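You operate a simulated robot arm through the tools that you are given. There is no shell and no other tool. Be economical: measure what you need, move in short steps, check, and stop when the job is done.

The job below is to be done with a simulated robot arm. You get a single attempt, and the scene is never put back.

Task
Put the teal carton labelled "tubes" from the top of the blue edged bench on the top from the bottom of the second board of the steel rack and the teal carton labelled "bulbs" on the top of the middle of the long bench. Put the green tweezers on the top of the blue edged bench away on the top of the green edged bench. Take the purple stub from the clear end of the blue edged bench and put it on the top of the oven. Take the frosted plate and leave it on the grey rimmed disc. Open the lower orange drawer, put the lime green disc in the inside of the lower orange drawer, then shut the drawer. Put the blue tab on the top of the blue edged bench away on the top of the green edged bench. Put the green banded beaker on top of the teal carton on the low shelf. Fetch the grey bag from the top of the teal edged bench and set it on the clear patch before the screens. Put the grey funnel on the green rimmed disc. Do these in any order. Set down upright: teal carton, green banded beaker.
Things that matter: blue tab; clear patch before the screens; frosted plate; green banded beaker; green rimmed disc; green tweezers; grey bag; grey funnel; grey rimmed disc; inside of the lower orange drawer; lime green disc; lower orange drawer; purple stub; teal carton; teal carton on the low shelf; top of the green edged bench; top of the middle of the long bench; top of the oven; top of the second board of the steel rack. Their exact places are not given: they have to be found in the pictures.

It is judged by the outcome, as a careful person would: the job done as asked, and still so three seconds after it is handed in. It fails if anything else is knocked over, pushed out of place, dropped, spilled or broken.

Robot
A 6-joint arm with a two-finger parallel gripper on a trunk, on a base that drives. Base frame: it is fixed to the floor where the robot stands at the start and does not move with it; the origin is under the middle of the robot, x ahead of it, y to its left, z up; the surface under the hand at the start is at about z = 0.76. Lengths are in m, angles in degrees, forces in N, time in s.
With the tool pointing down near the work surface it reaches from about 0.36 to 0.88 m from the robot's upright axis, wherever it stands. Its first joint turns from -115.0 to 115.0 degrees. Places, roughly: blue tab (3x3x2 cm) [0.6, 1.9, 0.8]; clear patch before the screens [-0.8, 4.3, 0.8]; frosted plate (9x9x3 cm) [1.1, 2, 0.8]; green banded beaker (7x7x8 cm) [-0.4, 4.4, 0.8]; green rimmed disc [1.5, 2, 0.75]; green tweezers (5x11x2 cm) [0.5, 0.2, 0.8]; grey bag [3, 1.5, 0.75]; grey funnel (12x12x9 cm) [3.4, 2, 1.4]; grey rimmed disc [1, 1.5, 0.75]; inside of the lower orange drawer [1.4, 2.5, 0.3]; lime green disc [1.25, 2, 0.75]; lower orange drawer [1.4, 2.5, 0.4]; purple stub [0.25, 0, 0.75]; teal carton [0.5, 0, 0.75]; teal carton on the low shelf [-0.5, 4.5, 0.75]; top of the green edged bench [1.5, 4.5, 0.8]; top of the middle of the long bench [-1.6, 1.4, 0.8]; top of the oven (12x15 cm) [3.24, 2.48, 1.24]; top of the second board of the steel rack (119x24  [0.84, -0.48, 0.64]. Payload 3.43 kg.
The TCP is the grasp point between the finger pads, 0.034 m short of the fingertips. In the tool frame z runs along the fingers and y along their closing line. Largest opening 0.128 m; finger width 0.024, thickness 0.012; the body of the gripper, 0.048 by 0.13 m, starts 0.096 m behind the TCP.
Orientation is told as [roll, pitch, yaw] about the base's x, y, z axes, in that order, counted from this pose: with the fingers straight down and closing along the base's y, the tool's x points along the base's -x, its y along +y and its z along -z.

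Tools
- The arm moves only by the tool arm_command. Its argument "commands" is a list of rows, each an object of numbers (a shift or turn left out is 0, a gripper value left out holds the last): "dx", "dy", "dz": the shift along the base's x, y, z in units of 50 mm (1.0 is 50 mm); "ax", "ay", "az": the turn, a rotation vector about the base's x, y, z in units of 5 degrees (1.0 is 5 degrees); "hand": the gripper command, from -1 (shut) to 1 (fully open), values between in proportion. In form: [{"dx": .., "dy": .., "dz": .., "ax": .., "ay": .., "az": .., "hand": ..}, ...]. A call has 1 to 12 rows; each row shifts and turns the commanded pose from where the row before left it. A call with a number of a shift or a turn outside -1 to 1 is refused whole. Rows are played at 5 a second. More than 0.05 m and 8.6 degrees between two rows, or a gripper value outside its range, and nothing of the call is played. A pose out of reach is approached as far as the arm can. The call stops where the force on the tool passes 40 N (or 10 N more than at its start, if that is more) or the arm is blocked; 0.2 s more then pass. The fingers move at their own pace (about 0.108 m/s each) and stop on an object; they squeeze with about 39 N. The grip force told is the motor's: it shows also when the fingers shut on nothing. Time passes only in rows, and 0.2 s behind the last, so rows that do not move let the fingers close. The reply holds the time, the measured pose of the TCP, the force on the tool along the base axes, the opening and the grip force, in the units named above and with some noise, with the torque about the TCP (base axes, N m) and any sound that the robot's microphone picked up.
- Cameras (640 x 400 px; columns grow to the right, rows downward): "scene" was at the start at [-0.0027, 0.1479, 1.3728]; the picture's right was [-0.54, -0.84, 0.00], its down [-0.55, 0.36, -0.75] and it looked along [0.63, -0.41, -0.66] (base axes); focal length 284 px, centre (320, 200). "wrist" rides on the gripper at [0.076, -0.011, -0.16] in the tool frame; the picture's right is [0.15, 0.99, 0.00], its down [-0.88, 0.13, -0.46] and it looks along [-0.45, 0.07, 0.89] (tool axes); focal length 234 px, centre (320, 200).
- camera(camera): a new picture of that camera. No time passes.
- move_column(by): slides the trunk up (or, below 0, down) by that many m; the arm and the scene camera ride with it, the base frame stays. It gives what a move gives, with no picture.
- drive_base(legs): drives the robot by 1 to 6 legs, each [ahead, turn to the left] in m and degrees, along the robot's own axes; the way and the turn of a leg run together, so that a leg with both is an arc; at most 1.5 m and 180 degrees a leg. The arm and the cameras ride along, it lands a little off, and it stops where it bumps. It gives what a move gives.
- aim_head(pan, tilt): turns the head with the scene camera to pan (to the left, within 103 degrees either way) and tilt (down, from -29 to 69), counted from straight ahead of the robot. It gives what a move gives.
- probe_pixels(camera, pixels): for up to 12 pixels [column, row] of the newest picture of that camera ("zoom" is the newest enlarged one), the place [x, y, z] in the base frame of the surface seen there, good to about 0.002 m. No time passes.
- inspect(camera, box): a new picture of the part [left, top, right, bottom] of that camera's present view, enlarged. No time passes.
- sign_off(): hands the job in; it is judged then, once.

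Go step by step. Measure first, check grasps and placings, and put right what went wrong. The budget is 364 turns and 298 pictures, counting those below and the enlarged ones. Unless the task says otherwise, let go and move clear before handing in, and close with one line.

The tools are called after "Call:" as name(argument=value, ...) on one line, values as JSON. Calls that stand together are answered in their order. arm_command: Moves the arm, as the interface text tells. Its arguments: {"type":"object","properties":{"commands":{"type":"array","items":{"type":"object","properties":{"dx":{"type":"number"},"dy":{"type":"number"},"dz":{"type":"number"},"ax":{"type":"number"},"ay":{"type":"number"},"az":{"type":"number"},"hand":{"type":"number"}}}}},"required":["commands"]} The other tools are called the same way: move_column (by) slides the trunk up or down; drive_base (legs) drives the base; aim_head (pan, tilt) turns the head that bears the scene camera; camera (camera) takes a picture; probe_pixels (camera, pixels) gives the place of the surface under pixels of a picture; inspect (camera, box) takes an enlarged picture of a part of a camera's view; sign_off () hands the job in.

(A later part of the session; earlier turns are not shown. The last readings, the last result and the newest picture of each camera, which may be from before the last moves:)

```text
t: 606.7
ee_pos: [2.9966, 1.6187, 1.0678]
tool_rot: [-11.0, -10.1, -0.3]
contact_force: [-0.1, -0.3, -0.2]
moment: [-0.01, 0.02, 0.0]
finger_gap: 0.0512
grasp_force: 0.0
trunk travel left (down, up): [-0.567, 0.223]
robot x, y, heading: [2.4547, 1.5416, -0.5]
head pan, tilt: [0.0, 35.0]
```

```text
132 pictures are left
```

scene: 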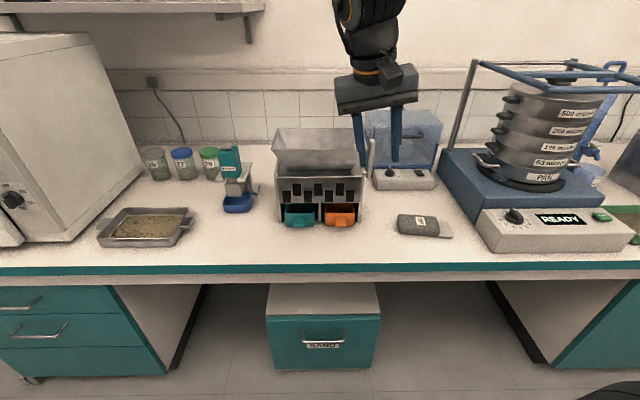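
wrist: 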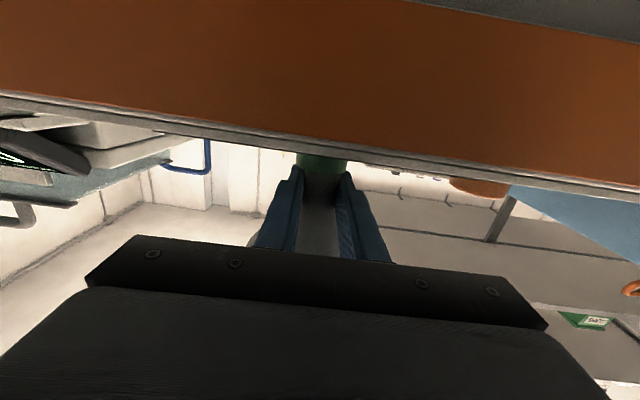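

The grey bag lies at (425,225). Straighten the tool and measure the bag.

Call:
arm_command(commands=[{"ay": 0.7, "ax": 0.7}, {"ay": 0.7, "ax": 0.7}, {"ay": 0.6, "ax": 0.8}])

Call:
inspect(camera="scene", box=[380, 190, 480, 250])

Call:
probe_pixels(camera="zoom", pixels=[[130, 160], [130, 270], [350, 170], [400, 280], [460, 260], [250, 220], [250, 165], [250, 290], [360, 230], [430, 200], [60, 220]])

```text
t: 607.5
ee_pos: [2.9965, 1.6181, 1.0667]
tool_rot: [-11.1, -10.0, -0.4]
contact_force: [-0.9, 0.2, 0.3]
moment: [-0.01, 0.0, 0.02]
finger_gap: 0.0511
grasp_force: 0.0
out of reach, approached as far as the arm can: row 1, 2, 3
trunk travel left (down, up): [-0.567, 0.223]
robot x, y, heading: [2.4559, 1.5419, -0.7]
head pan, tilt: [0.0, 35.0]
```

```text
6.40 times, centred on (430, 220) of scene
```

zoom: 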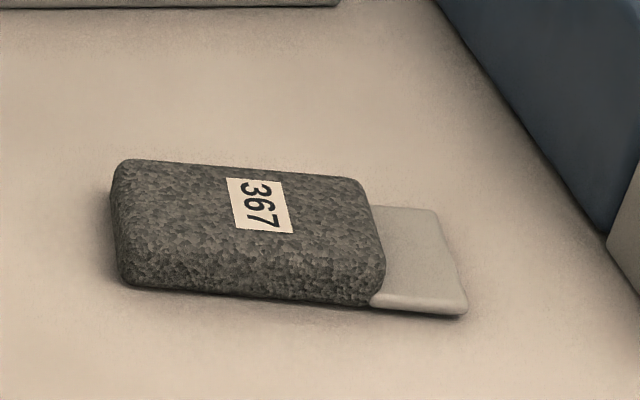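

```text
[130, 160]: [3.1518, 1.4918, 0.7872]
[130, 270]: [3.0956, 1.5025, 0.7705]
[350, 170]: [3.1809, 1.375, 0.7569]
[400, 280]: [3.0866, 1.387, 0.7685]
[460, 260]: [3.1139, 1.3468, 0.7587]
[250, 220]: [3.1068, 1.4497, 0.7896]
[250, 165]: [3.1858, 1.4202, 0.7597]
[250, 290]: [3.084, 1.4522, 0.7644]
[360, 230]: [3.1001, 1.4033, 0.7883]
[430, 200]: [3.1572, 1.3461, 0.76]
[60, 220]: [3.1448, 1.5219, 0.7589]
```

The bag is ~7 cm (x) by 10.5 cm (y), top z 0.79. The tool is stuck slightly tilted; extend/lower a bit and straighten.

Call:
arm_command(commands=[{"dx": 0.5, "dy": -0.5, "dz": -0.3}, {"dx": 0.5, "dy": -0.5, "dz": -0.3}, {"dx": 0.5, "dy": -0.5, "dz": -0.3}, {"ay": 0.5, "ax": 0.5}, {"ay": 0.5, "ax": 0.5}, {"ay": 0.5, "ax": 0.5}])

```text
t: 608.9
ee_pos: [3.0715, 1.5438, 1.0228]
tool_rot: [-11.3, -10.2, -0.3]
contact_force: [-0.7, 0.3, 0.0]
moment: [-0.01, 0.02, 0.03]
finger_gap: 0.0513
grasp_force: 0.0
out of reach, approached as far as the arm can: row 4, 5, 6
trunk travel left (down, up): [-0.567, 0.223]
robot x, y, heading: [2.4551, 1.541, -0.5]
head pan, tilt: [0.0, 35.0]
```

Call:
arm_command(commands=[{"az": -1}, {"az": -1}, {"az": -1}])

Call:
camera(camera="scene")

```text
t: 609.7
ee_pos: [3.0721, 1.5439, 1.0237]
tool_rot: [-11.2, -10.3, -15.5]
contact_force: [0.4, 0.2, -0.4]
moment: [0.0, -0.01, -0.02]
finger_gap: 0.0512
grasp_force: 0.0
trunk travel left (down, up): [-0.567, 0.223]
robot x, y, heading: [2.4565, 1.5427, -0.4]
head pan, tilt: [0.0, 35.0]
```

```text
130 pictures are left
```

scene: 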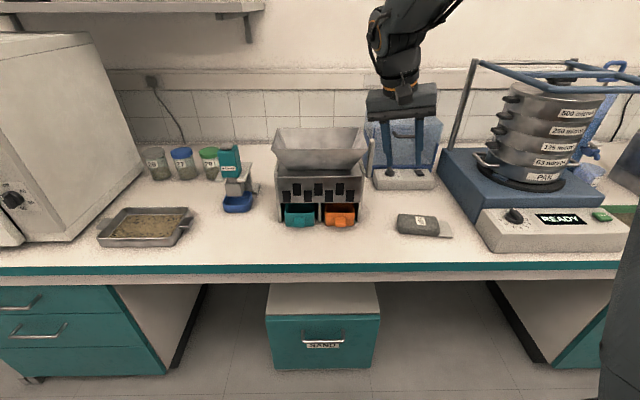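

Call:
arm_command(commands=[{"ay": 1}])

Call:
arm_command(commands=[{"ax": 1}])

```text
t: 610.1
ee_pos: [3.0729, 1.5438, 1.0219]
tool_rot: [-13.0, -5.5, -15.2]
contact_force: [-0.5, -0.5, -0.4]
moment: [0.0, -0.01, -0.02]
finger_gap: 0.051
grasp_force: 0.0
trunk travel left (down, up): [-0.567, 0.223]
robot x, y, heading: [2.457, 1.5439, -0.5]
head pan, tilt: [0.0, 35.0]
```

```text
t: 610.5
ee_pos: [3.0729, 1.5444, 1.0217]
tool_rot: [-13.0, -5.4, -15.3]
contact_force: [-0.2, -0.6, -0.6]
moment: [-0.02, 0.01, 0.02]
finger_gap: 0.0509
grasp_force: 0.0
out of reach, approached as far as the arm can: row 1
trunk travel left (down, up): [-0.567, 0.223]
robot x, y, heading: [2.4539, 1.5399, -0.4]
head pan, tilt: [0.0, 35.0]
```

Roll is limited in this posture, but yaw is free. I need yaw 90° anyway, so rotate further and re-level.

Call:
arm_command(commands=[{"az": -1}, {"az": -1}, {"az": -1}, {"az": -1}, {"az": -1}, {"az": -1}, {"az": -1}, {"az": -1}, {"az": -1}, {"az": -1}, {"az": -1}, {"az": -1}])

Call:
arm_command(commands=[{"az": -1}, {"az": -1}, {"az": -1}, {"ax": 1}, {"ax": 1}])

```text
t: 613.1
ee_pos: [3.0588, 1.4984, 0.9928]
tool_rot: [-15.1, -12.3, -73.5]
contact_force: [0.5, 0.1, 0.2]
moment: [0.01, 0.02, 0.01]
finger_gap: 0.0514
grasp_force: 0.2
out of reach, approached as far as the arm can: row 4, 5, 6, 7, 9, 10, 11, 12
trunk travel left (down, up): [-0.567, 0.223]
robot x, y, heading: [2.4523, 1.5414, -0.6]
head pan, tilt: [0.0, 35.0]
```

```text
t: 614.3
ee_pos: [3.0542, 1.4737, 0.9821]
tool_rot: [-14.8, -15.3, -87.5]
contact_force: [0.1, 0.6, -0.1]
moment: [0.02, -0.01, -0.02]
finger_gap: 0.0513
grasp_force: 0.1
out of reach, approached as far as the arm can: row 1, 2, 3, 4, 5
trunk travel left (down, up): [-0.567, 0.223]
robot x, y, heading: [2.4534, 1.5383, -0.5]
head pan, tilt: [0.0, 35.0]
```

The wrist is at a limit. Undo: yaw back, pitch forward, and fix the roll there.

Call:
arm_command(commands=[{"az": 1, "dz": 0.3}, {"az": 1, "dz": 0.3}, {"az": 1, "dz": 0.3}, {"az": 1, "dz": 0.3}, {"az": 1, "dz": 0.3}, {"az": 1}, {"az": 1}, {"az": 1}, {"az": 1}, {"az": 1}, {"az": 1}, {"az": 1}])

Call:
arm_command(commands=[{"az": 1}, {"az": 1}, {"az": 1}, {"az": 1}, {"az": 1}, {"ay": -1}, {"ay": -1}, {"ay": -1}, {"ay": -1}])

Call:
camera(camera="scene")

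```text
t: 616.9
ee_pos: [3.0533, 1.4747, 1.0578]
tool_rot: [-14.8, -15.3, -27.5]
contact_force: [0.2, 0.5, -0.3]
moment: [-0.03, 0.01, 0.0]
finger_gap: 0.0512
grasp_force: 0.0
trunk travel left (down, up): [-0.567, 0.223]
robot x, y, heading: [2.4531, 1.5425, -0.8]
head pan, tilt: [0.0, 35.0]
```

```text
t: 618.9
ee_pos: [3.0524, 1.475, 1.0559]
tool_rot: [-13.7, -35.3, -3.1]
contact_force: [0.1, 0.7, -0.1]
moment: [-0.02, -0.02, 0.0]
finger_gap: 0.0512
grasp_force: 0.2
trunk travel left (down, up): [-0.567, 0.223]
robot x, y, heading: [2.4554, 1.5409, -0.7]
head pan, tilt: [0.0, 35.0]
```

```text
129 pictures are left
```

scene: 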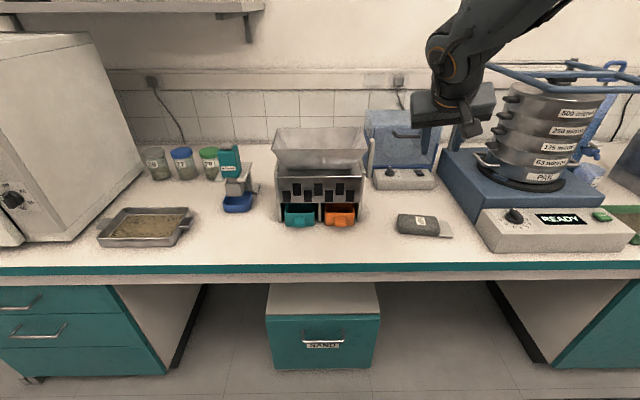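

Call:
arm_command(commands=[{"ax": 1}, {"ax": 1}, {"ax": 1}])

Call:
arm_command(commands=[{"ay": 1}, {"ay": 1}, {"ay": 1}, {"ay": 1}, {"ay": 1}, {"ay": 1}, {"ay": 1}])

```text
t: 619.7
ee_pos: [3.0535, 1.48, 1.0541]
tool_rot: [-2.2, -34.4, -10.0]
contact_force: [-0.5, -0.3, 0.4]
moment: [-0.05, 0.04, 0.0]
finger_gap: 0.0513
grasp_force: 0.0
out of reach, approached as far as the arm can: row 2, 3
trunk travel left (down, up): [-0.567, 0.223]
robot x, y, heading: [2.4519, 1.5403, -0.7]
head pan, tilt: [0.0, 35.0]
```

```text
t: 621.3
ee_pos: [3.0407, 1.5182, 1.0059]
tool_rot: [-13.6, -2.0, -7.8]
contact_force: [0.4, -0.9, 0.3]
moment: [0.01, 0.0, 0.01]
finger_gap: 0.0511
grasp_force: 0.0
out of reach, approached as far as the arm can: row 1, 2, 3, 4, 5, 6, 7
trunk travel left (down, up): [-0.567, 0.223]
robot x, y, heading: [2.4527, 1.5451, -0.5]
head pan, tilt: [0.0, 35.0]
```

Try lower: descend to z≈0.9 and extend slightly, then level.

Call:
arm_command(commands=[{"dz": -0.7, "dy": -0.3}, {"dz": -0.7, "dy": -0.3}, {"dz": -0.6, "dy": -0.3}, {"ax": 0.7}, {"ax": 0.7}, {"ax": 0.7}, {"ax": 0.6}])

```text
t: 622.9
ee_pos: [3.0384, 1.4734, 0.9005]
tool_rot: [-11.4, -1.2, -8.0]
contact_force: [-0.2, 0.5, 0.6]
moment: [-0.01, 0.01, 0.02]
finger_gap: 0.0512
grasp_force: 0.0
out of reach, approached as far as the arm can: row 1, 4, 5, 6, 7
trunk travel left (down, up): [-0.567, 0.223]
robot x, y, heading: [2.4504, 1.5432, -0.7]
head pan, tilt: [0.0, 35.0]
```

The tool seems near a wrist singularity at this short reach. Back the base 0.15 m and extend the arm to ~0.76 m, then level.

Call:
drive_base(legs=[[-0.15, 0]])

Call:
arm_command(commands=[{"dx": 0.6, "dz": 0.6}, {"dx": 0.8, "dz": 0.5}, {"dx": 0.9}, {"dx": 0.9}, {"dx": 0.6}])

Call:
arm_command(commands=[{"ax": 0.7}, {"ax": 0.7}, {"ax": 0.6}, {"ay": 0.2, "az": 0.8}, {"az": 0.8}])

```text
t: 624.3
ee_pos: [2.8868, 1.4746, 0.9006]
tool_rot: [-11.4, -1.2, -8.0]
contact_force: [0.2, 0.8, 0.4]
moment: [-0.01, 0.01, 0.0]
finger_gap: 0.0513
grasp_force: 0.0
trunk travel left (down, up): [-0.567, 0.223]
robot x, y, heading: [2.3046, 1.5448, -0.6]
head pan, tilt: [0.0, 35.0]
```

```text
t: 625.5
ee_pos: [3.0601, 1.4696, 0.9357]
tool_rot: [-14.1, -2.1, -7.7]
contact_force: [-0.4, 0.2, 0.5]
moment: [-0.01, -0.01, 0.01]
finger_gap: 0.0513
grasp_force: 0.1
out of reach, approached as far as the arm can: row 2, 3, 4, 5
trunk travel left (down, up): [-0.567, 0.223]
robot x, y, heading: [2.3029, 1.5417, -0.4]
head pan, tilt: [0.0, 35.0]
```

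```text
t: 626.7
ee_pos: [3.0594, 1.471, 0.9365]
tool_rot: [-14.5, -1.3, -0.1]
contact_force: [-0.1, -0.5, -1.0]
moment: [0.0, 0.04, 0.0]
finger_gap: 0.0514
grasp_force: 0.0
out of reach, approached as far as the arm can: row 1, 2, 3
trunk travel left (down, up): [-0.567, 0.223]
robot x, y, heading: [2.3035, 1.5401, -0.6]
head pan, tilt: [0.0, 35.0]
```

Still in the wrong wrist branch. I'll turn the robot to the empty aisle (south) and redo the horizontal→vertical move where it worked before.

Call:
drive_base(legs=[[-0.15, 0], [0, -90]])

Call:
arm_command(commands=[{"ax": -1}, {"ax": -1}, {"ax": -1}, {"ax": -1}, {"ax": -1}, {"ax": -1}, {"ax": -1}, {"ax": -1}, {"ax": -1}, {"ax": -1}, {"ax": -1}, {"ax": -1}])

```text
t: 631.9
ee_pos: [2.0863, 0.7876, 0.9363]
tool_rot: [-14.5, -1.3, -89.7]
contact_force: [0.5, -0.2, -0.7]
moment: [-0.01, 0.03, -0.01]
finger_gap: 0.0513
grasp_force: 0.1
trunk travel left (down, up): [-0.567, 0.223]
robot x, y, heading: [2.1518, 1.5447, -90.1]
head pan, tilt: [0.0, 35.0]
```

```text
t: 634.5
ee_pos: [2.0867, 0.7867, 0.9369]
tool_rot: [-15.3, -61.3, -89.2]
contact_force: [-0.7, 0.3, 0.0]
moment: [0.0, 0.04, 0.0]
finger_gap: 0.0512
grasp_force: 0.0
trunk travel left (down, up): [-0.567, 0.223]
robot x, y, heading: [2.153, 1.5462, -90.4]
head pan, tilt: [0.0, 35.0]
```

Call:
arm_command(commands=[{"ay": -1}, {"ay": -1}, {"ay": -1}])

Call:
camera(camera="scene")

```text
t: 635.2
ee_pos: [2.0864, 0.7888, 0.9374]
tool_rot: [14.1, -58.0, -114.6]
contact_force: [0.0, 0.1, 0.1]
moment: [-0.01, 0.02, -0.06]
finger_gap: 0.051
grasp_force: 0.1
trunk travel left (down, up): [-0.567, 0.223]
robot x, y, heading: [2.1503, 1.5423, -89.9]
head pan, tilt: [0.0, 35.0]
```

```text
128 pictures are left
```

scene: 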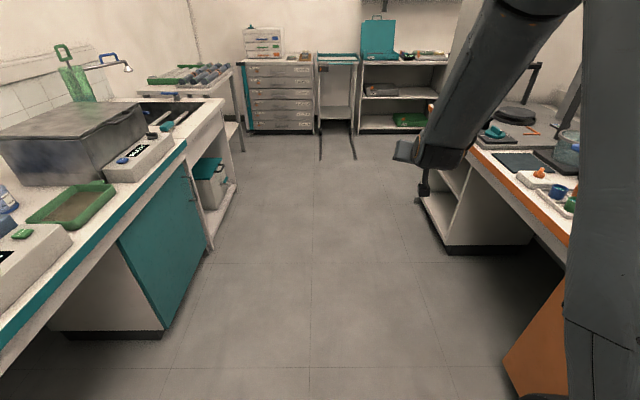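

Call:
arm_command(commands=[{"ay": 0.7}, {"ay": 0.7}, {"az": 1}, {"az": 1}])

```text
t: 636.2
ee_pos: [2.0867, 0.7884, 0.9359]
tool_rot: [1.1, -60.3, -93.4]
contact_force: [0.4, -0.5, 0.1]
moment: [0.03, -0.02, -0.04]
finger_gap: 0.0511
grasp_force: 0.1
trunk travel left (down, up): [-0.567, 0.223]
robot x, y, heading: [2.1498, 1.5475, -90.2]
head pan, tilt: [0.0, 35.0]
```

Clean orientation now. Untilt to vertical at this reach.

Call:
arm_command(commands=[{"ax": 1}, {"ax": 1}, {"ax": 1}, {"ax": 1}, {"ax": 1}, {"ax": 1}, {"ax": 1}, {"ax": 1}, {"ax": 1}, {"ax": 1}, {"ax": 1}, {"ax": 1}])

```text
t: 638.9
ee_pos: [2.0614, 0.783, 0.9404]
tool_rot: [-7.2, -11.3, -92.2]
contact_force: [0.6, -0.1, 0.4]
moment: [-0.02, -0.01, 0.02]
finger_gap: 0.051
grasp_force: 0.0
out of reach, approached as far as the arm can: row 4, 5, 6, 7
trunk travel left (down, up): [-0.567, 0.223]
robot x, y, heading: [2.1508, 1.5438, -90.4]
head pan, tilt: [0.0, 35.0]
```

Call:
arm_command(commands=[{"ay": -0.5}, {"ay": -0.5}, {"ax": 0.7}, {"ax": 0.7}, {"ax": 0.7}])

```text
t: 640.0
ee_pos: [2.0602, 0.7811, 0.9407]
tool_rot: [-2.7, -0.5, -93.1]
contact_force: [-0.2, 0.2, -0.4]
moment: [-0.02, -0.01, 0.0]
finger_gap: 0.0512
grasp_force: 0.1
trunk travel left (down, up): [-0.567, 0.223]
robot x, y, heading: [2.1558, 1.5466, -90.2]
head pan, tilt: [0.0, 35.0]
```

Call:
arm_command(commands=[{"ay": -0.6, "ax": 0.1}, {"dy": 0.9, "dz": 0.2}, {"dy": 0.9, "dz": 0.2}, {"dy": 0.9, "dz": 0.2}, {"dy": 0.9}, {"dy": 0.9}])

```text
t: 641.5
ee_pos: [2.0598, 1.0077, 0.9698]
tool_rot: [0.2, 0.0, -93.2]
contact_force: [-0.9, -0.8, -0.9]
moment: [0.04, -0.02, 0.01]
finger_gap: 0.0514
grasp_force: 0.0
trunk travel left (down, up): [-0.567, 0.223]
robot x, y, heading: [2.1539, 1.5456, -90.3]
head pan, tilt: [0.0, 35.0]
```

Vertical again. Rotate the tool 90° about vertical (to close across the bag's 7 cm) and restore the trunk height.

Call:
arm_command(commands=[{"az": 1}, {"az": 1}, {"az": 1}, {"az": 1}, {"az": 1}, {"az": 1}, {"az": 1}, {"az": 1}, {"az": 1}, {"az": 1}, {"az": 1}, {"az": 1}])

Call:
arm_command(commands=[{"az": 1}, {"az": 1}, {"az": 1}, {"az": 1}, {"az": 1}, {"az": 1}, {"az": 0.6, "hand": 1}])

Call:
move_column(by=0.083)

```text
t: 644.0
ee_pos: [2.06, 1.0067, 0.9703]
tool_rot: [0.2, 0.0, -33.1]
contact_force: [0.3, -0.9, 0.8]
moment: [0.0, 0.0, 0.01]
finger_gap: 0.0512
grasp_force: 0.1
trunk travel left (down, up): [-0.567, 0.223]
robot x, y, heading: [2.1506, 1.5446, -90.2]
head pan, tilt: [0.0, 35.0]
```

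```text
t: 645.6
ee_pos: [2.0612, 1.0054, 0.9699]
tool_rot: [0.4, 0.1, -0.1]
contact_force: [0.1, -0.4, 0.1]
moment: [0.0, 0.02, -0.02]
finger_gap: 0.1282
grasp_force: 0.0
trunk travel left (down, up): [-0.567, 0.223]
robot x, y, heading: [2.1514, 1.544, -90.0]
head pan, tilt: [0.0, 35.0]
```

```text
t: 646.8
ee_pos: [2.0607, 1.0051, 1.053]
tool_rot: [0.3, 0.0, -0.2]
contact_force: [0.7, 1.2, 0.2]
moment: [-0.01, 0.03, -0.01]
finger_gap: 0.1279
grasp_force: 0.1
trunk travel left (down, up): [-0.65, 0.14]
robot x, y, heading: [2.1525, 1.547, -90.3]
head pan, tilt: [0.0, 35.0]
```

Call:
drive_base(legs=[[0, 90], [0.25, 0]])

Call:
arm_command(commands=[{"dx": 0.8}, {"dx": 0.8}, {"dx": 0.8}, {"dx": 0.8}])

Call:
camera(camera="wrist")

Call:
camera(camera="scene")

```text
t: 652.5
ee_pos: [2.9385, 1.4454, 1.0535]
tool_rot: [0.2, 0.0, 89.3]
contact_force: [-0.7, -0.2, -0.8]
moment: [0.01, 0.0, 0.01]
finger_gap: 0.1282
grasp_force: 0.1
trunk travel left (down, up): [-0.65, 0.14]
robot x, y, heading: [2.4013, 1.5444, -0.5]
head pan, tilt: [0.0, 35.0]
```

```text
t: 653.5
ee_pos: [3.0988, 1.4465, 1.0528]
tool_rot: [0.1, -0.1, 89.2]
contact_force: [-0.5, 0.2, -0.2]
moment: [-0.01, -0.06, 0.01]
finger_gap: 0.1281
grasp_force: 0.1
trunk travel left (down, up): [-0.65, 0.14]
robot x, y, heading: [2.4008, 1.543, -0.8]
head pan, tilt: [0.0, 35.0]
```

```text
127 pictures are left
```

wrist: 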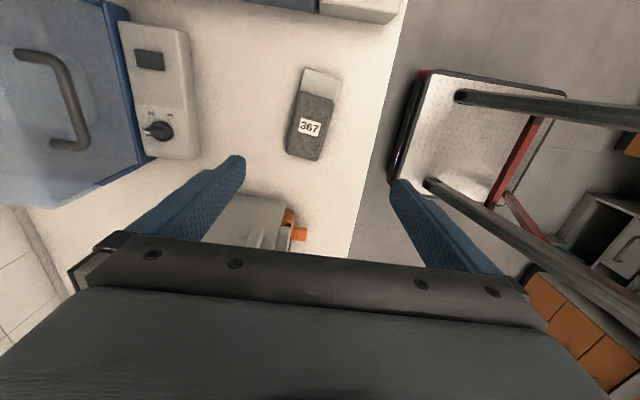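

```text
126 pictures are left
```

scene: 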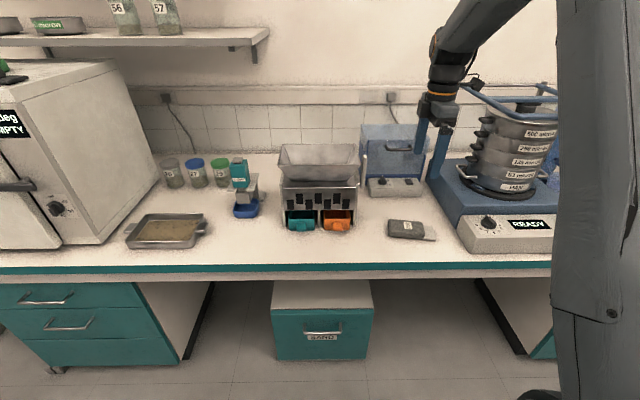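

Call:
probe_pixels(camera="wrist", pixels=[[302, 95], [332, 98], [288, 150], [320, 158], [310, 125], [298, 122], [325, 127], [305, 155], [320, 75]])

```text
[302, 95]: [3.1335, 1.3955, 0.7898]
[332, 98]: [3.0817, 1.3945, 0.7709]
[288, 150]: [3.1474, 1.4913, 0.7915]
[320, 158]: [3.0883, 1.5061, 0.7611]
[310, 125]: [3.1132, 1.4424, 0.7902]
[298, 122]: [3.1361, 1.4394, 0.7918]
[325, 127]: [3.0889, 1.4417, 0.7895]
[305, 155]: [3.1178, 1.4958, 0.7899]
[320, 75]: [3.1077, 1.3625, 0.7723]
```

Bag centre ≈(3.113,1.446), long axis ~6° off. Turn slightly, descend and grip.

Call:
arm_command(commands=[{"dx": 0.28, "az": -0.65}, {"az": -0.6, "dz": -0.5}, {"dz": -0.95}, {"dz": -0.95}, {"dz": -0.95}, {"dz": -0.95}, {"dz": -0.5}])

Call:
camera(camera="wrist")

```text
t: 655.0
ee_pos: [3.1129, 1.4438, 0.8117]
tool_rot: [0.2, 0.0, 82.9]
contact_force: [0.0, 0.5, -0.8]
moment: [0.0, -0.03, 0.0]
finger_gap: 0.128
grasp_force: 0.0
trunk travel left (down, up): [-0.65, 0.14]
robot x, y, heading: [2.402, 1.5457, -0.6]
head pan, tilt: [0.0, 35.0]
```

```text
125 pictures are left
```

wrist: 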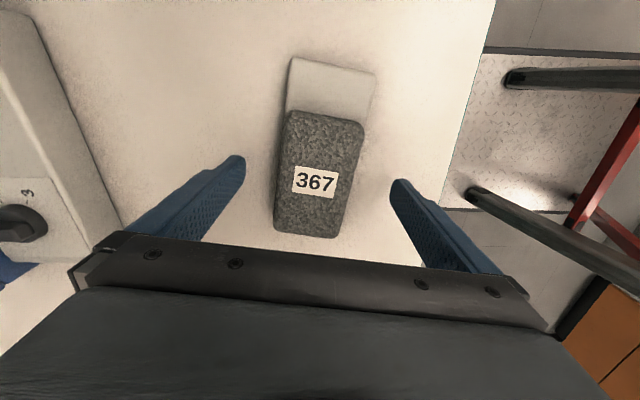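

Call:
arm_command(commands=[{"dz": -0.28}, {"hand": -1}, {"hand": -1}, {"hand": -1}, {"hand": -1}, {"dz": 0.5}, {"dz": 1}, {"dz": 1}, {"dz": 1}, {"dz": 1}])

Call:
camera(camera="wrist")

```text
t: 657.2
ee_pos: [3.1127, 1.4458, 1.0234]
tool_rot: [0.3, -0.1, 83.0]
contact_force: [0.3, 0.6, -1.9]
moment: [0.03, 0.0, 0.01]
finger_gap: 0.0654
grasp_force: 39.4
trunk travel left (down, up): [-0.65, 0.14]
robot x, y, heading: [2.399, 1.5393, -0.6]
head pan, tilt: [0.0, 35.0]
```

```text
124 pictures are left
```

wrist: 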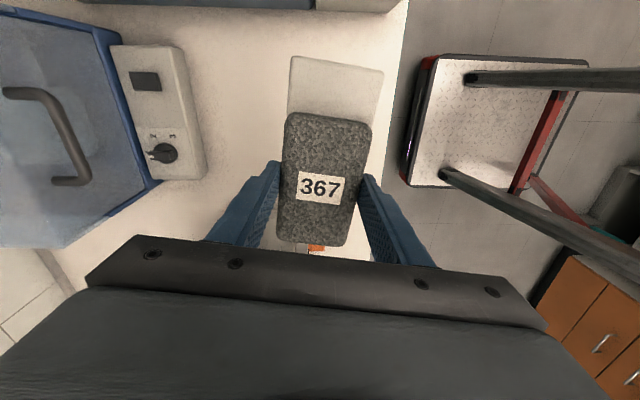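

Bag held. Retract and drive via the north cross-aisle to the screens desk.

Call:
arm_command(commands=[{"dx": -0.9, "dy": 0.3}, {"dx": -0.9, "dy": 0.3}, {"dx": -0.9, "dy": 0.3}, {"dx": -0.9, "dy": 0.3}])

Call:
drive_base(legs=[[-0.25, 0], [0, 90.6], [1.5, 0], [0.48, 0], [0, 90]])

```text
t: 658.2
ee_pos: [2.9329, 1.5049, 1.0239]
tool_rot: [0.3, 0.0, 83.0]
contact_force: [1.0, -0.5, -2.5]
moment: [0.02, 0.04, 0.0]
finger_gap: 0.0654
grasp_force: 38.6
trunk travel left (down, up): [-0.65, 0.14]
robot x, y, heading: [2.3997, 1.5415, -0.6]
head pan, tilt: [0.0, 35.0]
```

```text
t: 677.2
ee_pos: [1.5983, 3.5387, 1.0244]
tool_rot: [0.4, -0.1, -94.7]
contact_force: [0.2, 1.1, -1.6]
moment: [0.03, 0.03, -0.01]
finger_gap: 0.0651
grasp_force: 39.5
trunk travel left (down, up): [-0.65, 0.14]
robot x, y, heading: [2.131, 3.5241, -178.6]
head pan, tilt: [0.0, 35.0]
```

Call:
drive_base(legs=[[0, -1.4], [1.5, 0], [0.73, 0], [0, -90]])

Call:
aim_head(pan=30, tilt=35)

Call:
camera(camera="scene")

```text
t: 692.4
ee_pos: [-0.073, 4.029, 1.0254]
tool_rot: [0.3, 0.1, 174.3]
contact_force: [-0.7, -0.7, -1.7]
moment: [-0.01, 0.01, 0.0]
finger_gap: 0.0652
grasp_force: 38.8
trunk travel left (down, up): [-0.65, 0.14]
robot x, y, heading: [-0.0964, 3.4986, 90.8]
head pan, tilt: [0.0, 35.0]
```

```text
t: 693.4
ee_pos: [-0.0723, 4.0281, 1.0248]
tool_rot: [0.3, 0.1, 174.3]
contact_force: [-0.5, -0.2, -2.5]
moment: [0.02, -0.01, 0.0]
finger_gap: 0.0656
grasp_force: 39.1
trunk travel left (down, up): [-0.65, 0.14]
robot x, y, heading: [-0.0997, 3.4991, 90.5]
head pan, tilt: [30.0, 35.0]
```

```text
123 pictures are left
```

scene: 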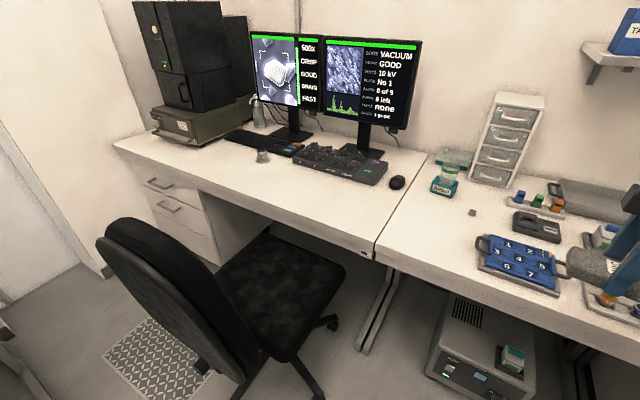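

Call:
probe_pixels(camera="scene", pixels=[[290, 195], [320, 215], [350, 205], [230, 175], [300, 220], [340, 190], [370, 200], [260, 220], [400, 190], [330, 180]])

Call:
drive_base(legs=[[0.36, 0]])

```text
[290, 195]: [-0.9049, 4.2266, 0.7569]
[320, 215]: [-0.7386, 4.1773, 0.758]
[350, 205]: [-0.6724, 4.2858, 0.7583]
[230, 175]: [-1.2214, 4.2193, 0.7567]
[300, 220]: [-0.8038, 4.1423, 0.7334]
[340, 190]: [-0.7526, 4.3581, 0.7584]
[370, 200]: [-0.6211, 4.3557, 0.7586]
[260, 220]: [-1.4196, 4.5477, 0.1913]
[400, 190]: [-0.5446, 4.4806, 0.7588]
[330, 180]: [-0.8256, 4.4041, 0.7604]
```

```text
t: 695.7
ee_pos: [-0.0765, 4.3853, 1.0243]
tool_rot: [0.3, 0.0, 174.2]
contact_force: [-0.5, 0.0, -2.0]
moment: [0.01, -0.01, -0.01]
finger_gap: 0.0656
grasp_force: 38.8
trunk travel left (down, up): [-0.65, 0.14]
robot x, y, heading: [-0.1003, 3.8463, 90.8]
head pan, tilt: [30.0, 35.0]
```

Target the clear patch at (−0.78,4.29). Move there at height and lower.

Call:
arm_command(commands=[{"dx": -0.94, "dy": -0.13}, {"dx": -0.94, "dy": -0.13}, {"dx": -0.94, "dy": -0.13}, {"dx": -0.94, "dy": -0.13}, {"dx": -0.94, "dy": -0.13}, {"dx": -0.94, "dy": -0.13}, {"dx": -0.94, "dy": -0.13}, {"dx": -0.94, "dy": -0.13}, {"dx": -0.94, "dy": -0.13}, {"dx": -0.94, "dy": -0.13}, {"dx": -0.94, "dy": -0.13}, {"dx": -0.94, "dy": -0.13}])

Call:
arm_command(commands=[{"dx": -0.94, "dy": -0.13}, {"dx": -0.94, "dy": -0.13}, {"dx": -0.9, "dy": -0.1}, {"dz": -0.9}, {"dz": -0.9}])

Call:
camera(camera="scene")

Call:
camera(camera="wrist")

```text
t: 698.3
ee_pos: [-0.64, 4.3071, 1.0239]
tool_rot: [0.4, 0.0, 174.4]
contact_force: [0.6, 0.0, -1.6]
moment: [-0.04, 0.08, 0.03]
finger_gap: 0.0653
grasp_force: 38.2
trunk travel left (down, up): [-0.65, 0.14]
robot x, y, heading: [-0.1012, 3.8506, 90.5]
head pan, tilt: [30.0, 35.0]
```

```text
t: 699.5
ee_pos: [-0.7797, 4.2893, 0.9365]
tool_rot: [0.2, 0.1, 174.2]
contact_force: [0.7, -1.0, -2.6]
moment: [0.04, 0.03, 0.01]
finger_gap: 0.0654
grasp_force: 39.0
trunk travel left (down, up): [-0.65, 0.14]
robot x, y, heading: [-0.1008, 3.8539, 90.6]
head pan, tilt: [30.0, 35.0]
```

```text
122 pictures are left
```

scene: 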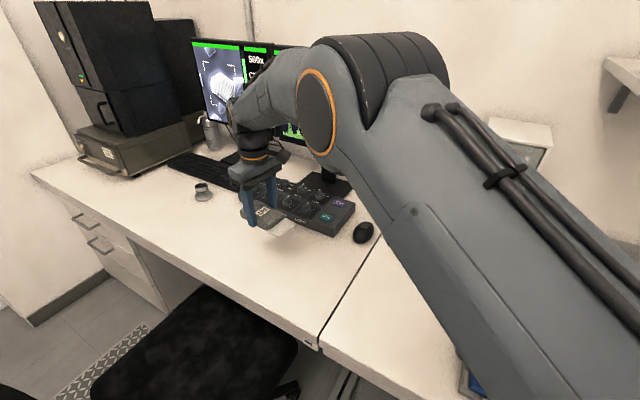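

```text
121 pictures are left
```

wrist: 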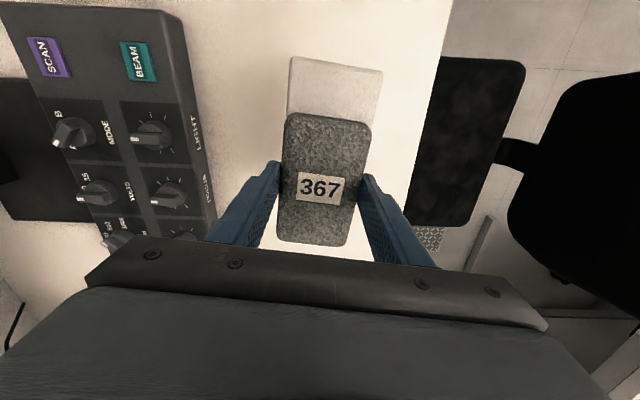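

Call:
arm_command(commands=[{"dz": -0.9}, {"dz": -0.9}, {"dz": -0.8}, {"dz": -0.06}, {"dz": -0.06}])

Call:
camera(camera="wrist")

```text
t: 700.7
ee_pos: [-0.7797, 4.2896, 0.7995]
tool_rot: [0.1, 0.1, 174.4]
contact_force: [1.7, 0.5, 2.7]
moment: [0.15, -0.28, -0.05]
finger_gap: 0.0656
grasp_force: 38.7
trunk travel left (down, up): [-0.65, 0.14]
robot x, y, heading: [-0.1007, 3.8481, 90.4]
head pan, tilt: [30.0, 35.0]
```

```text
120 pictures are left
```

wrist: 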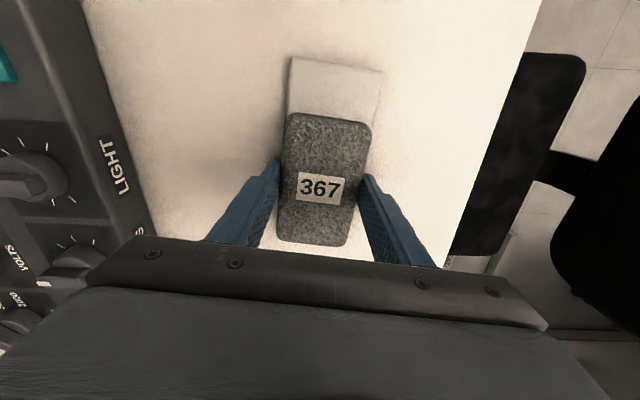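

Bag is down on the clear patch. Release, lift, and retract.

Call:
arm_command(commands=[{"hand": 0.5}, {"hand": 0.5}, {"hand": 0.5}, {"dz": 0.7}, {"dz": 1}, {"dz": 1}, {"dz": 1}, {"dz": 1}])

Call:
camera(camera="wrist")

Call:
arm_command(commands=[{"dx": 0.94, "dy": 0.13}, {"dx": 0.94, "dy": 0.13}, {"dx": 0.94, "dy": 0.13}, {"dx": 0.94, "dy": 0.13}, {"dx": 0.94, "dy": 0.13}, {"dx": 0.94, "dy": 0.13}, {"dx": 0.94, "dy": 0.13}, {"dx": 0.94, "dy": 0.13}, {"dx": 0.94, "dy": 0.13}, {"dx": 0.94, "dy": 0.13}, {"dx": 0.94, "dy": 0.13}, {"dx": 0.94, "dy": 0.13}])

Call:
camera(camera="scene")

```text
t: 702.5
ee_pos: [-0.7798, 4.2873, 1.033]
tool_rot: [0.4, 0.2, 174.3]
contact_force: [-0.9, 0.8, 0.1]
moment: [-0.03, -0.02, 0.01]
finger_gap: 0.096
grasp_force: 0.1
trunk travel left (down, up): [-0.65, 0.14]
robot x, y, heading: [-0.0996, 3.8511, 90.8]
head pan, tilt: [30.0, 35.0]
```

```text
119 pictures are left
```

wrist: 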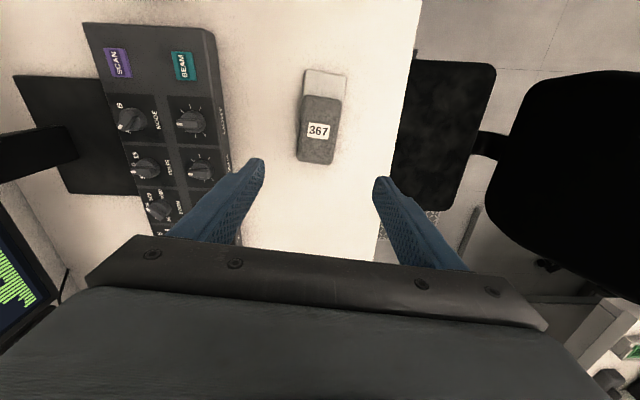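

```text
t: 705.1
ee_pos: [-0.2158, 4.3663, 1.033]
tool_rot: [0.3, 0.0, 174.4]
contact_force: [-0.3, -0.9, -0.2]
moment: [0.01, -0.07, 0.0]
finger_gap: 0.0964
grasp_force: 0.0
trunk travel left (down, up): [-0.65, 0.14]
robot x, y, heading: [-0.1042, 3.8511, 90.7]
head pan, tilt: [30.0, 35.0]
```

```text
118 pictures are left
```

scene: 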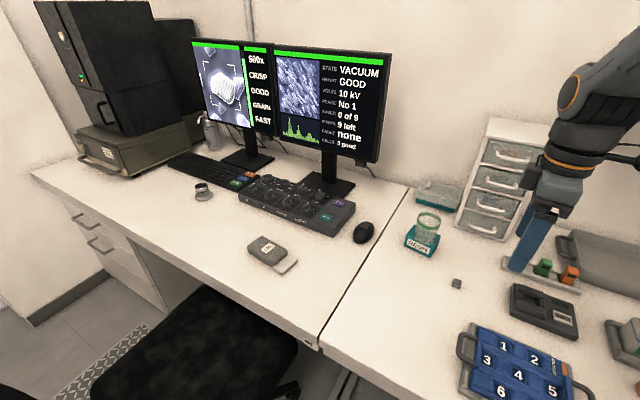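

Bag placed. Last: the purple stub. Reset the tool yaw and drive back to the start end of the blue bench.

Call:
arm_command(commands=[{"az": -1}, {"az": -1}, {"az": -1}, {"az": -1}, {"az": -1}, {"az": -1}, {"az": -1}, {"az": -1}, {"az": -1}, {"az": -1}, {"az": -1}, {"az": -1}])

Call:
arm_command(commands=[{"az": -1}, {"az": -1}, {"az": -1}, {"az": -1}, {"az": -0.7}])

Call:
drive_base(legs=[[-0.4, -0.7], [0, 90], [0.3, 0], [0, 90]])

```text
t: 707.7
ee_pos: [-0.2166, 4.3671, 1.0329]
tool_rot: [0.2, 0.0, 114.4]
contact_force: [-0.6, 0.4, 0.2]
moment: [0.01, 0.01, 0.0]
finger_gap: 0.0961
grasp_force: 0.0
trunk travel left (down, up): [-0.65, 0.14]
robot x, y, heading: [-0.1011, 3.8534, 90.8]
head pan, tilt: [30.0, 35.0]
```

```text
t: 708.9
ee_pos: [-0.217, 4.3664, 1.0338]
tool_rot: [0.3, 0.0, 90.8]
contact_force: [-0.5, 0.9, 0.2]
moment: [-0.01, -0.03, 0.01]
finger_gap: 0.096
grasp_force: 0.1
trunk travel left (down, up): [-0.65, 0.14]
robot x, y, heading: [-0.1015, 3.8515, 90.8]
head pan, tilt: [30.0, 35.0]
```

```text
t: 720.6
ee_pos: [-0.2914, 2.9364, 1.0338]
tool_rot: [0.2, 0.1, -90.2]
contact_force: [0.2, 0.2, -0.2]
moment: [0.0, 0.01, 0.01]
finger_gap: 0.0961
grasp_force: 0.1
trunk travel left (down, up): [-0.65, 0.14]
robot x, y, heading: [-0.397, 3.4507, -90.7]
head pan, tilt: [30.0, 35.0]
```

Call:
drive_base(legs=[[1.5, 0.7], [1.5, 0], [0.4, 0], [0, 90], [0.22, 0]])

Call:
aim_head(pan=-20, tilt=50)

Call:
camera(camera="scene")

Call:
camera(camera="wrist")

```text
t: 742.2
ee_pos: [0.2974, 0.1514, 1.0338]
tool_rot: [0.2, 0.0, -1.1]
contact_force: [0.5, -0.3, 0.0]
moment: [0.01, -0.01, 0.03]
finger_gap: 0.0959
grasp_force: 0.1
trunk travel left (down, up): [-0.65, 0.14]
robot x, y, heading: [-0.2224, 0.0556, -1.5]
head pan, tilt: [30.0, 35.0]
```

```text
t: 743.4
ee_pos: [0.2978, 0.1515, 1.0326]
tool_rot: [0.1, 0.1, -1.2]
contact_force: [0.6, -0.2, 0.8]
moment: [-0.02, 0.01, -0.01]
finger_gap: 0.0958
grasp_force: 0.1
trunk travel left (down, up): [-0.65, 0.14]
robot x, y, heading: [-0.2207, 0.057, -1.1]
head pan, tilt: [-20.0, 50.0]
```

```text
117 pictures are left
```

scene: 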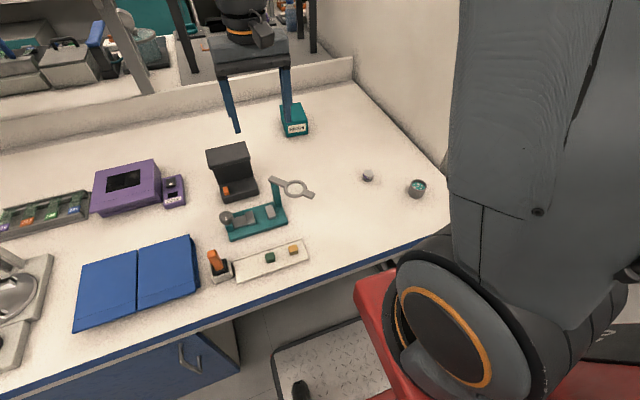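

```text
116 pictures are left
```

wrist: 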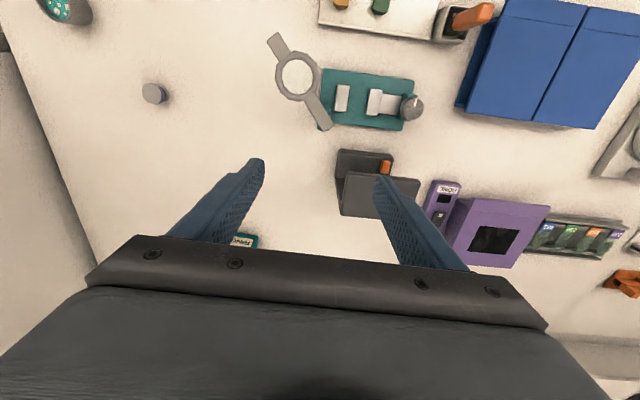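

Call:
inspect(camera="scene", box=[340, 155, 440, 215])

Call:
probe_pixels(camera="scene", pixels=[[367, 172], [367, 178], [363, 175], [372, 175], [415, 183]])

Call:
probe_pixels(camera="wrist", pixels=[[150, 93], [146, 93], [155, 93], [150, 86], [150, 100], [163, 95]])

```text
6.40 times, centred on (390, 185) of scene
```

zoom: 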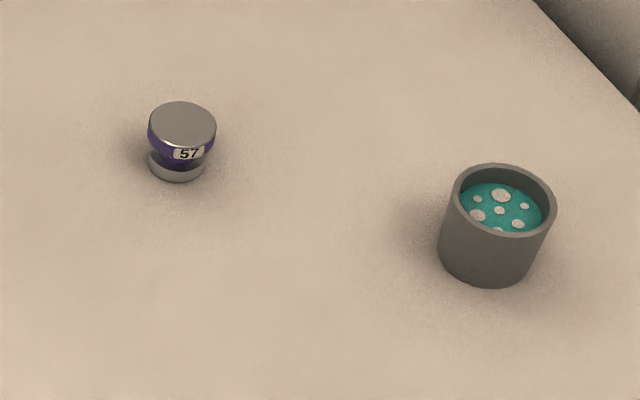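

```text
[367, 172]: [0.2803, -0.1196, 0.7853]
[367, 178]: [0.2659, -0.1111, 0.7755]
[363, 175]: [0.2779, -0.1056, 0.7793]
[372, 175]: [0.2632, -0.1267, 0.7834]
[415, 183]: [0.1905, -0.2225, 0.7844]
```

```text
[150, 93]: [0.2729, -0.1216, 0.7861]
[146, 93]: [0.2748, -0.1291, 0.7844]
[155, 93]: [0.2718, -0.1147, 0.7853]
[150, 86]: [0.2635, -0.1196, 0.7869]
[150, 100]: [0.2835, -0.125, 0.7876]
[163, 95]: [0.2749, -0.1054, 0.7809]
```

Stub top centre ≈(0.273,−0.1175), z 0.786. Move over it, descend, grip.

Call:
arm_command(commands=[{"dx": -0.08, "dy": -0.9, "hand": 0}, {"dx": -0.08, "dy": -0.9}, {"dx": -0.08, "dy": -0.9}, {"dx": -0.08, "dy": -0.9}, {"dx": -0.08, "dy": -0.9}, {"dx": -0.08, "dy": -0.88}, {"dz": -0.95}, {"dz": -0.95}, {"dz": -0.95}])

Call:
camera(camera="wrist")

```text
t: 745.4
ee_pos: [0.2734, -0.1187, 0.8913]
tool_rot: [0.3, 0.0, -1.3]
contact_force: [-0.5, -0.4, 0.3]
moment: [-0.04, 0.0, -0.01]
finger_gap: 0.0638
grasp_force: 0.1
trunk travel left (down, up): [-0.65, 0.14]
robot x, y, heading: [-0.2233, 0.0554, -1.3]
head pan, tilt: [-20.0, 50.0]
```

```text
114 pictures are left
```

wrist: 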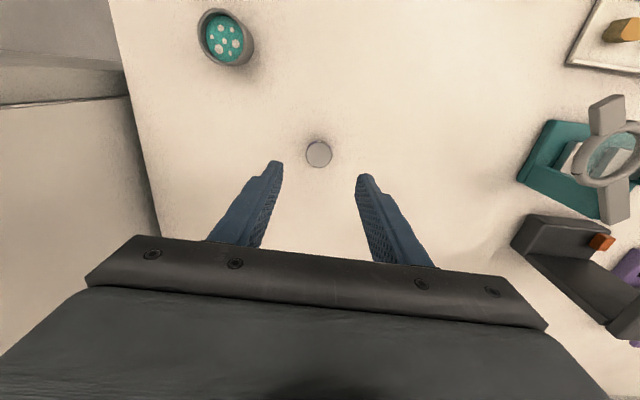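

Call:
arm_command(commands=[{"dz": -0.95}, {"dz": -0.9}, {"hand": -1}, {"hand": -1}, {"hand": -1}, {"dz": 0.5}, {"dz": 1}, {"dz": 1}, {"dz": 1}, {"dz": 1}])

Call:
camera(camera="wrist")

```text
t: 747.6
ee_pos: [0.2732, -0.1187, 1.0227]
tool_rot: [0.3, 0.1, -1.1]
contact_force: [0.4, 0.3, -1.0]
moment: [0.0, 0.06, 0.0]
finger_gap: 0.0283
grasp_force: 39.1
trunk travel left (down, up): [-0.65, 0.14]
robot x, y, heading: [-0.2226, 0.0545, -1.4]
head pan, tilt: [-20.0, 50.0]
```

```text
113 pictures are left
```

wrist: 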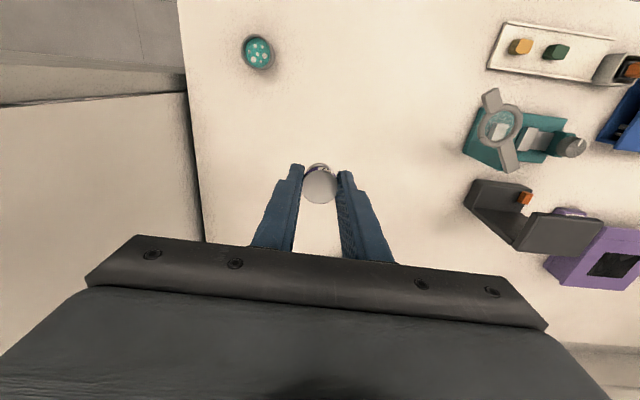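

Stub held. Drive north around the island to the oven.

Call:
arm_command(commands=[{"dy": 0.9}, {"dy": 0.9}, {"dy": 0.9}])

Call:
drive_base(legs=[[-0.18, 0], [0, 91.3], [1.5, 0], [1.5, 0], [0.43, 0], [0, -90]])

```text
t: 748.4
ee_pos: [0.274, 0.0179, 1.0221]
tool_rot: [0.3, 0.0, -1.2]
contact_force: [-0.7, 0.3, 0.0]
moment: [0.02, 0.0, -0.02]
finger_gap: 0.0283
grasp_force: 38.6
trunk travel left (down, up): [-0.65, 0.14]
robot x, y, heading: [-0.2172, 0.0547, -1.2]
head pan, tilt: [-20.0, 50.0]
```

```text
t: 774.0
ee_pos: [0.1179, 3.4836, 1.0235]
tool_rot: [0.2, 0.0, -0.2]
contact_force: [-0.2, 0.1, 1.3]
moment: [0.0, 0.03, 0.01]
finger_gap: 0.028
grasp_force: 39.2
trunk travel left (down, up): [-0.65, 0.14]
robot x, y, heading: [-0.3759, 3.5127, -0.5]
head pan, tilt: [-20.0, 50.0]
```

Call:
drive_base(legs=[[1.5, 0.5], [1.0, 0], [0, -90], [1.03, 0], [0, 90]])

Call:
move_column(by=0.14)

Call:
aim_head(pan=0, tilt=15)

Call:
camera(camera="scene")

```text
t: 798.8
ee_pos: [2.636, 2.467, 1.0226]
tool_rot: [0.3, 0.0, 0.3]
contact_force: [-0.8, 0.3, 0.0]
moment: [0.02, 0.0, -0.01]
finger_gap: 0.028
grasp_force: 38.7
trunk travel left (down, up): [-0.65, 0.14]
robot x, y, heading: [2.1423, 2.4952, 0.1]
head pan, tilt: [-20.0, 50.0]
```

```text
t: 800.5
ee_pos: [2.6354, 2.4671, 1.1629]
tool_rot: [0.2, -0.1, 0.3]
contact_force: [0.4, 0.7, -0.5]
moment: [0.02, 0.01, -0.02]
finger_gap: 0.0279
grasp_force: 38.5
trunk travel left (down, up): [-0.79, 0.0]
robot x, y, heading: [2.1414, 2.4902, 0.3]
head pan, tilt: [-20.0, 50.0]
```

```text
t: 801.5
ee_pos: [2.6364, 2.4683, 1.1626]
tool_rot: [0.2, 0.0, 0.3]
contact_force: [-0.5, 0.7, -0.2]
moment: [-0.01, -0.01, -0.01]
finger_gap: 0.0284
grasp_force: 38.8
trunk travel left (down, up): [-0.79, 0.0]
robot x, y, heading: [2.1372, 2.4912, 0.2]
head pan, tilt: [0.0, 15.0]
```

```text
112 pictures are left
```

scene: 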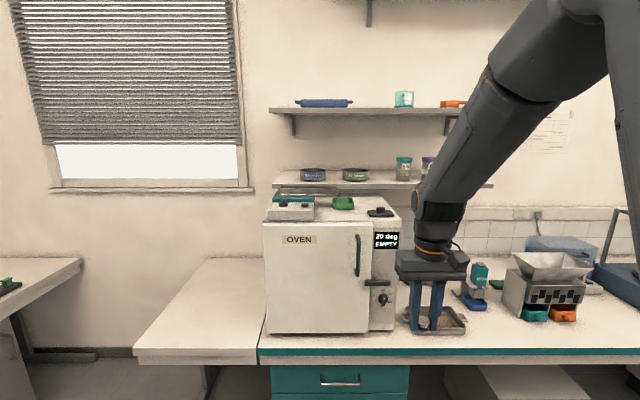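

Call:
inspect(camera="scene", box=[255, 160, 425, 260])

Call:
probe_pixels(camera="zoom", pixels=[[280, 200], [330, 210], [400, 190], [420, 215], [340, 165], [450, 190], [60, 230], [250, 205], [470, 160], [480, 190], [330, 225], [400, 170]])

```text
3.76 times, centred on (340, 210) of scene
```

zoom: 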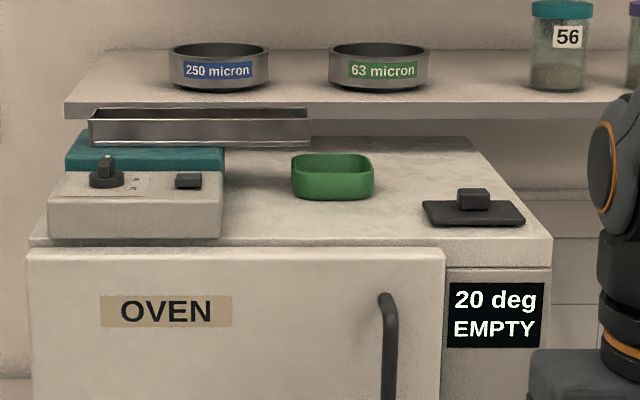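

```text
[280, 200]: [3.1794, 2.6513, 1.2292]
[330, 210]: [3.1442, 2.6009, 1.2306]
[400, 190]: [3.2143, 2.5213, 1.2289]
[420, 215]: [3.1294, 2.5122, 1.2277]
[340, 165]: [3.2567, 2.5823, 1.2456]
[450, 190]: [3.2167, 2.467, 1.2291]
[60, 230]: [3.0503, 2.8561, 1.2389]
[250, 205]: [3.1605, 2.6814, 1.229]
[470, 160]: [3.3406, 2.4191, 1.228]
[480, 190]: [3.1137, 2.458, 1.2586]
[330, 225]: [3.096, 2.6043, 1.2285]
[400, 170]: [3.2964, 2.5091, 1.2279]
```

Free oven-top patch is x 3.17–3.32, y 2.42–2.54 at z 1.229. Raise the stub and drive closer.

Call:
arm_command(commands=[{"dz": 0.9}, {"dz": 0.9}, {"dz": 0.9}, {"dz": 0.9}])

Call:
drive_base(legs=[[0.38, 0]])

Call:
camera(camera="scene")

```text
t: 802.5
ee_pos: [2.6344, 2.4686, 1.3425]
tool_rot: [0.2, 0.0, 0.3]
contact_force: [0.4, 0.7, 0.4]
moment: [0.0, 0.02, 0.04]
finger_gap: 0.0282
grasp_force: 38.9
trunk travel left (down, up): [-0.79, 0.0]
robot x, y, heading: [2.1389, 2.4916, 0.0]
head pan, tilt: [0.0, 15.0]
```

```text
t: 804.9
ee_pos: [3.0166, 2.4683, 1.343]
tool_rot: [0.3, 0.0, 0.3]
contact_force: [0.0, 0.1, 0.1]
moment: [0.0, -0.02, 0.04]
finger_gap: 0.028
grasp_force: 38.8
trunk travel left (down, up): [-0.79, 0.0]
robot x, y, heading: [2.5203, 2.4906, 0.0]
head pan, tilt: [0.0, 15.0]
```

```text
110 pictures are left
```

scene: 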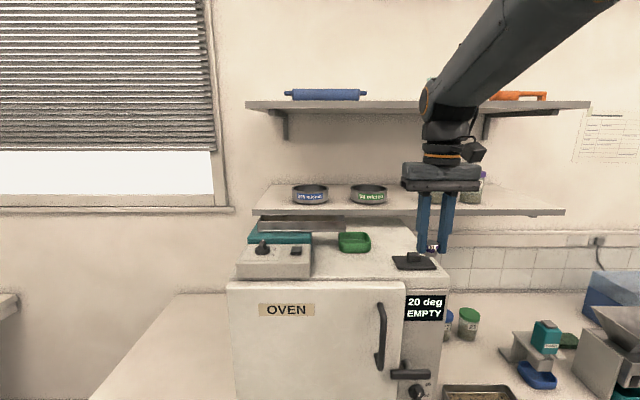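

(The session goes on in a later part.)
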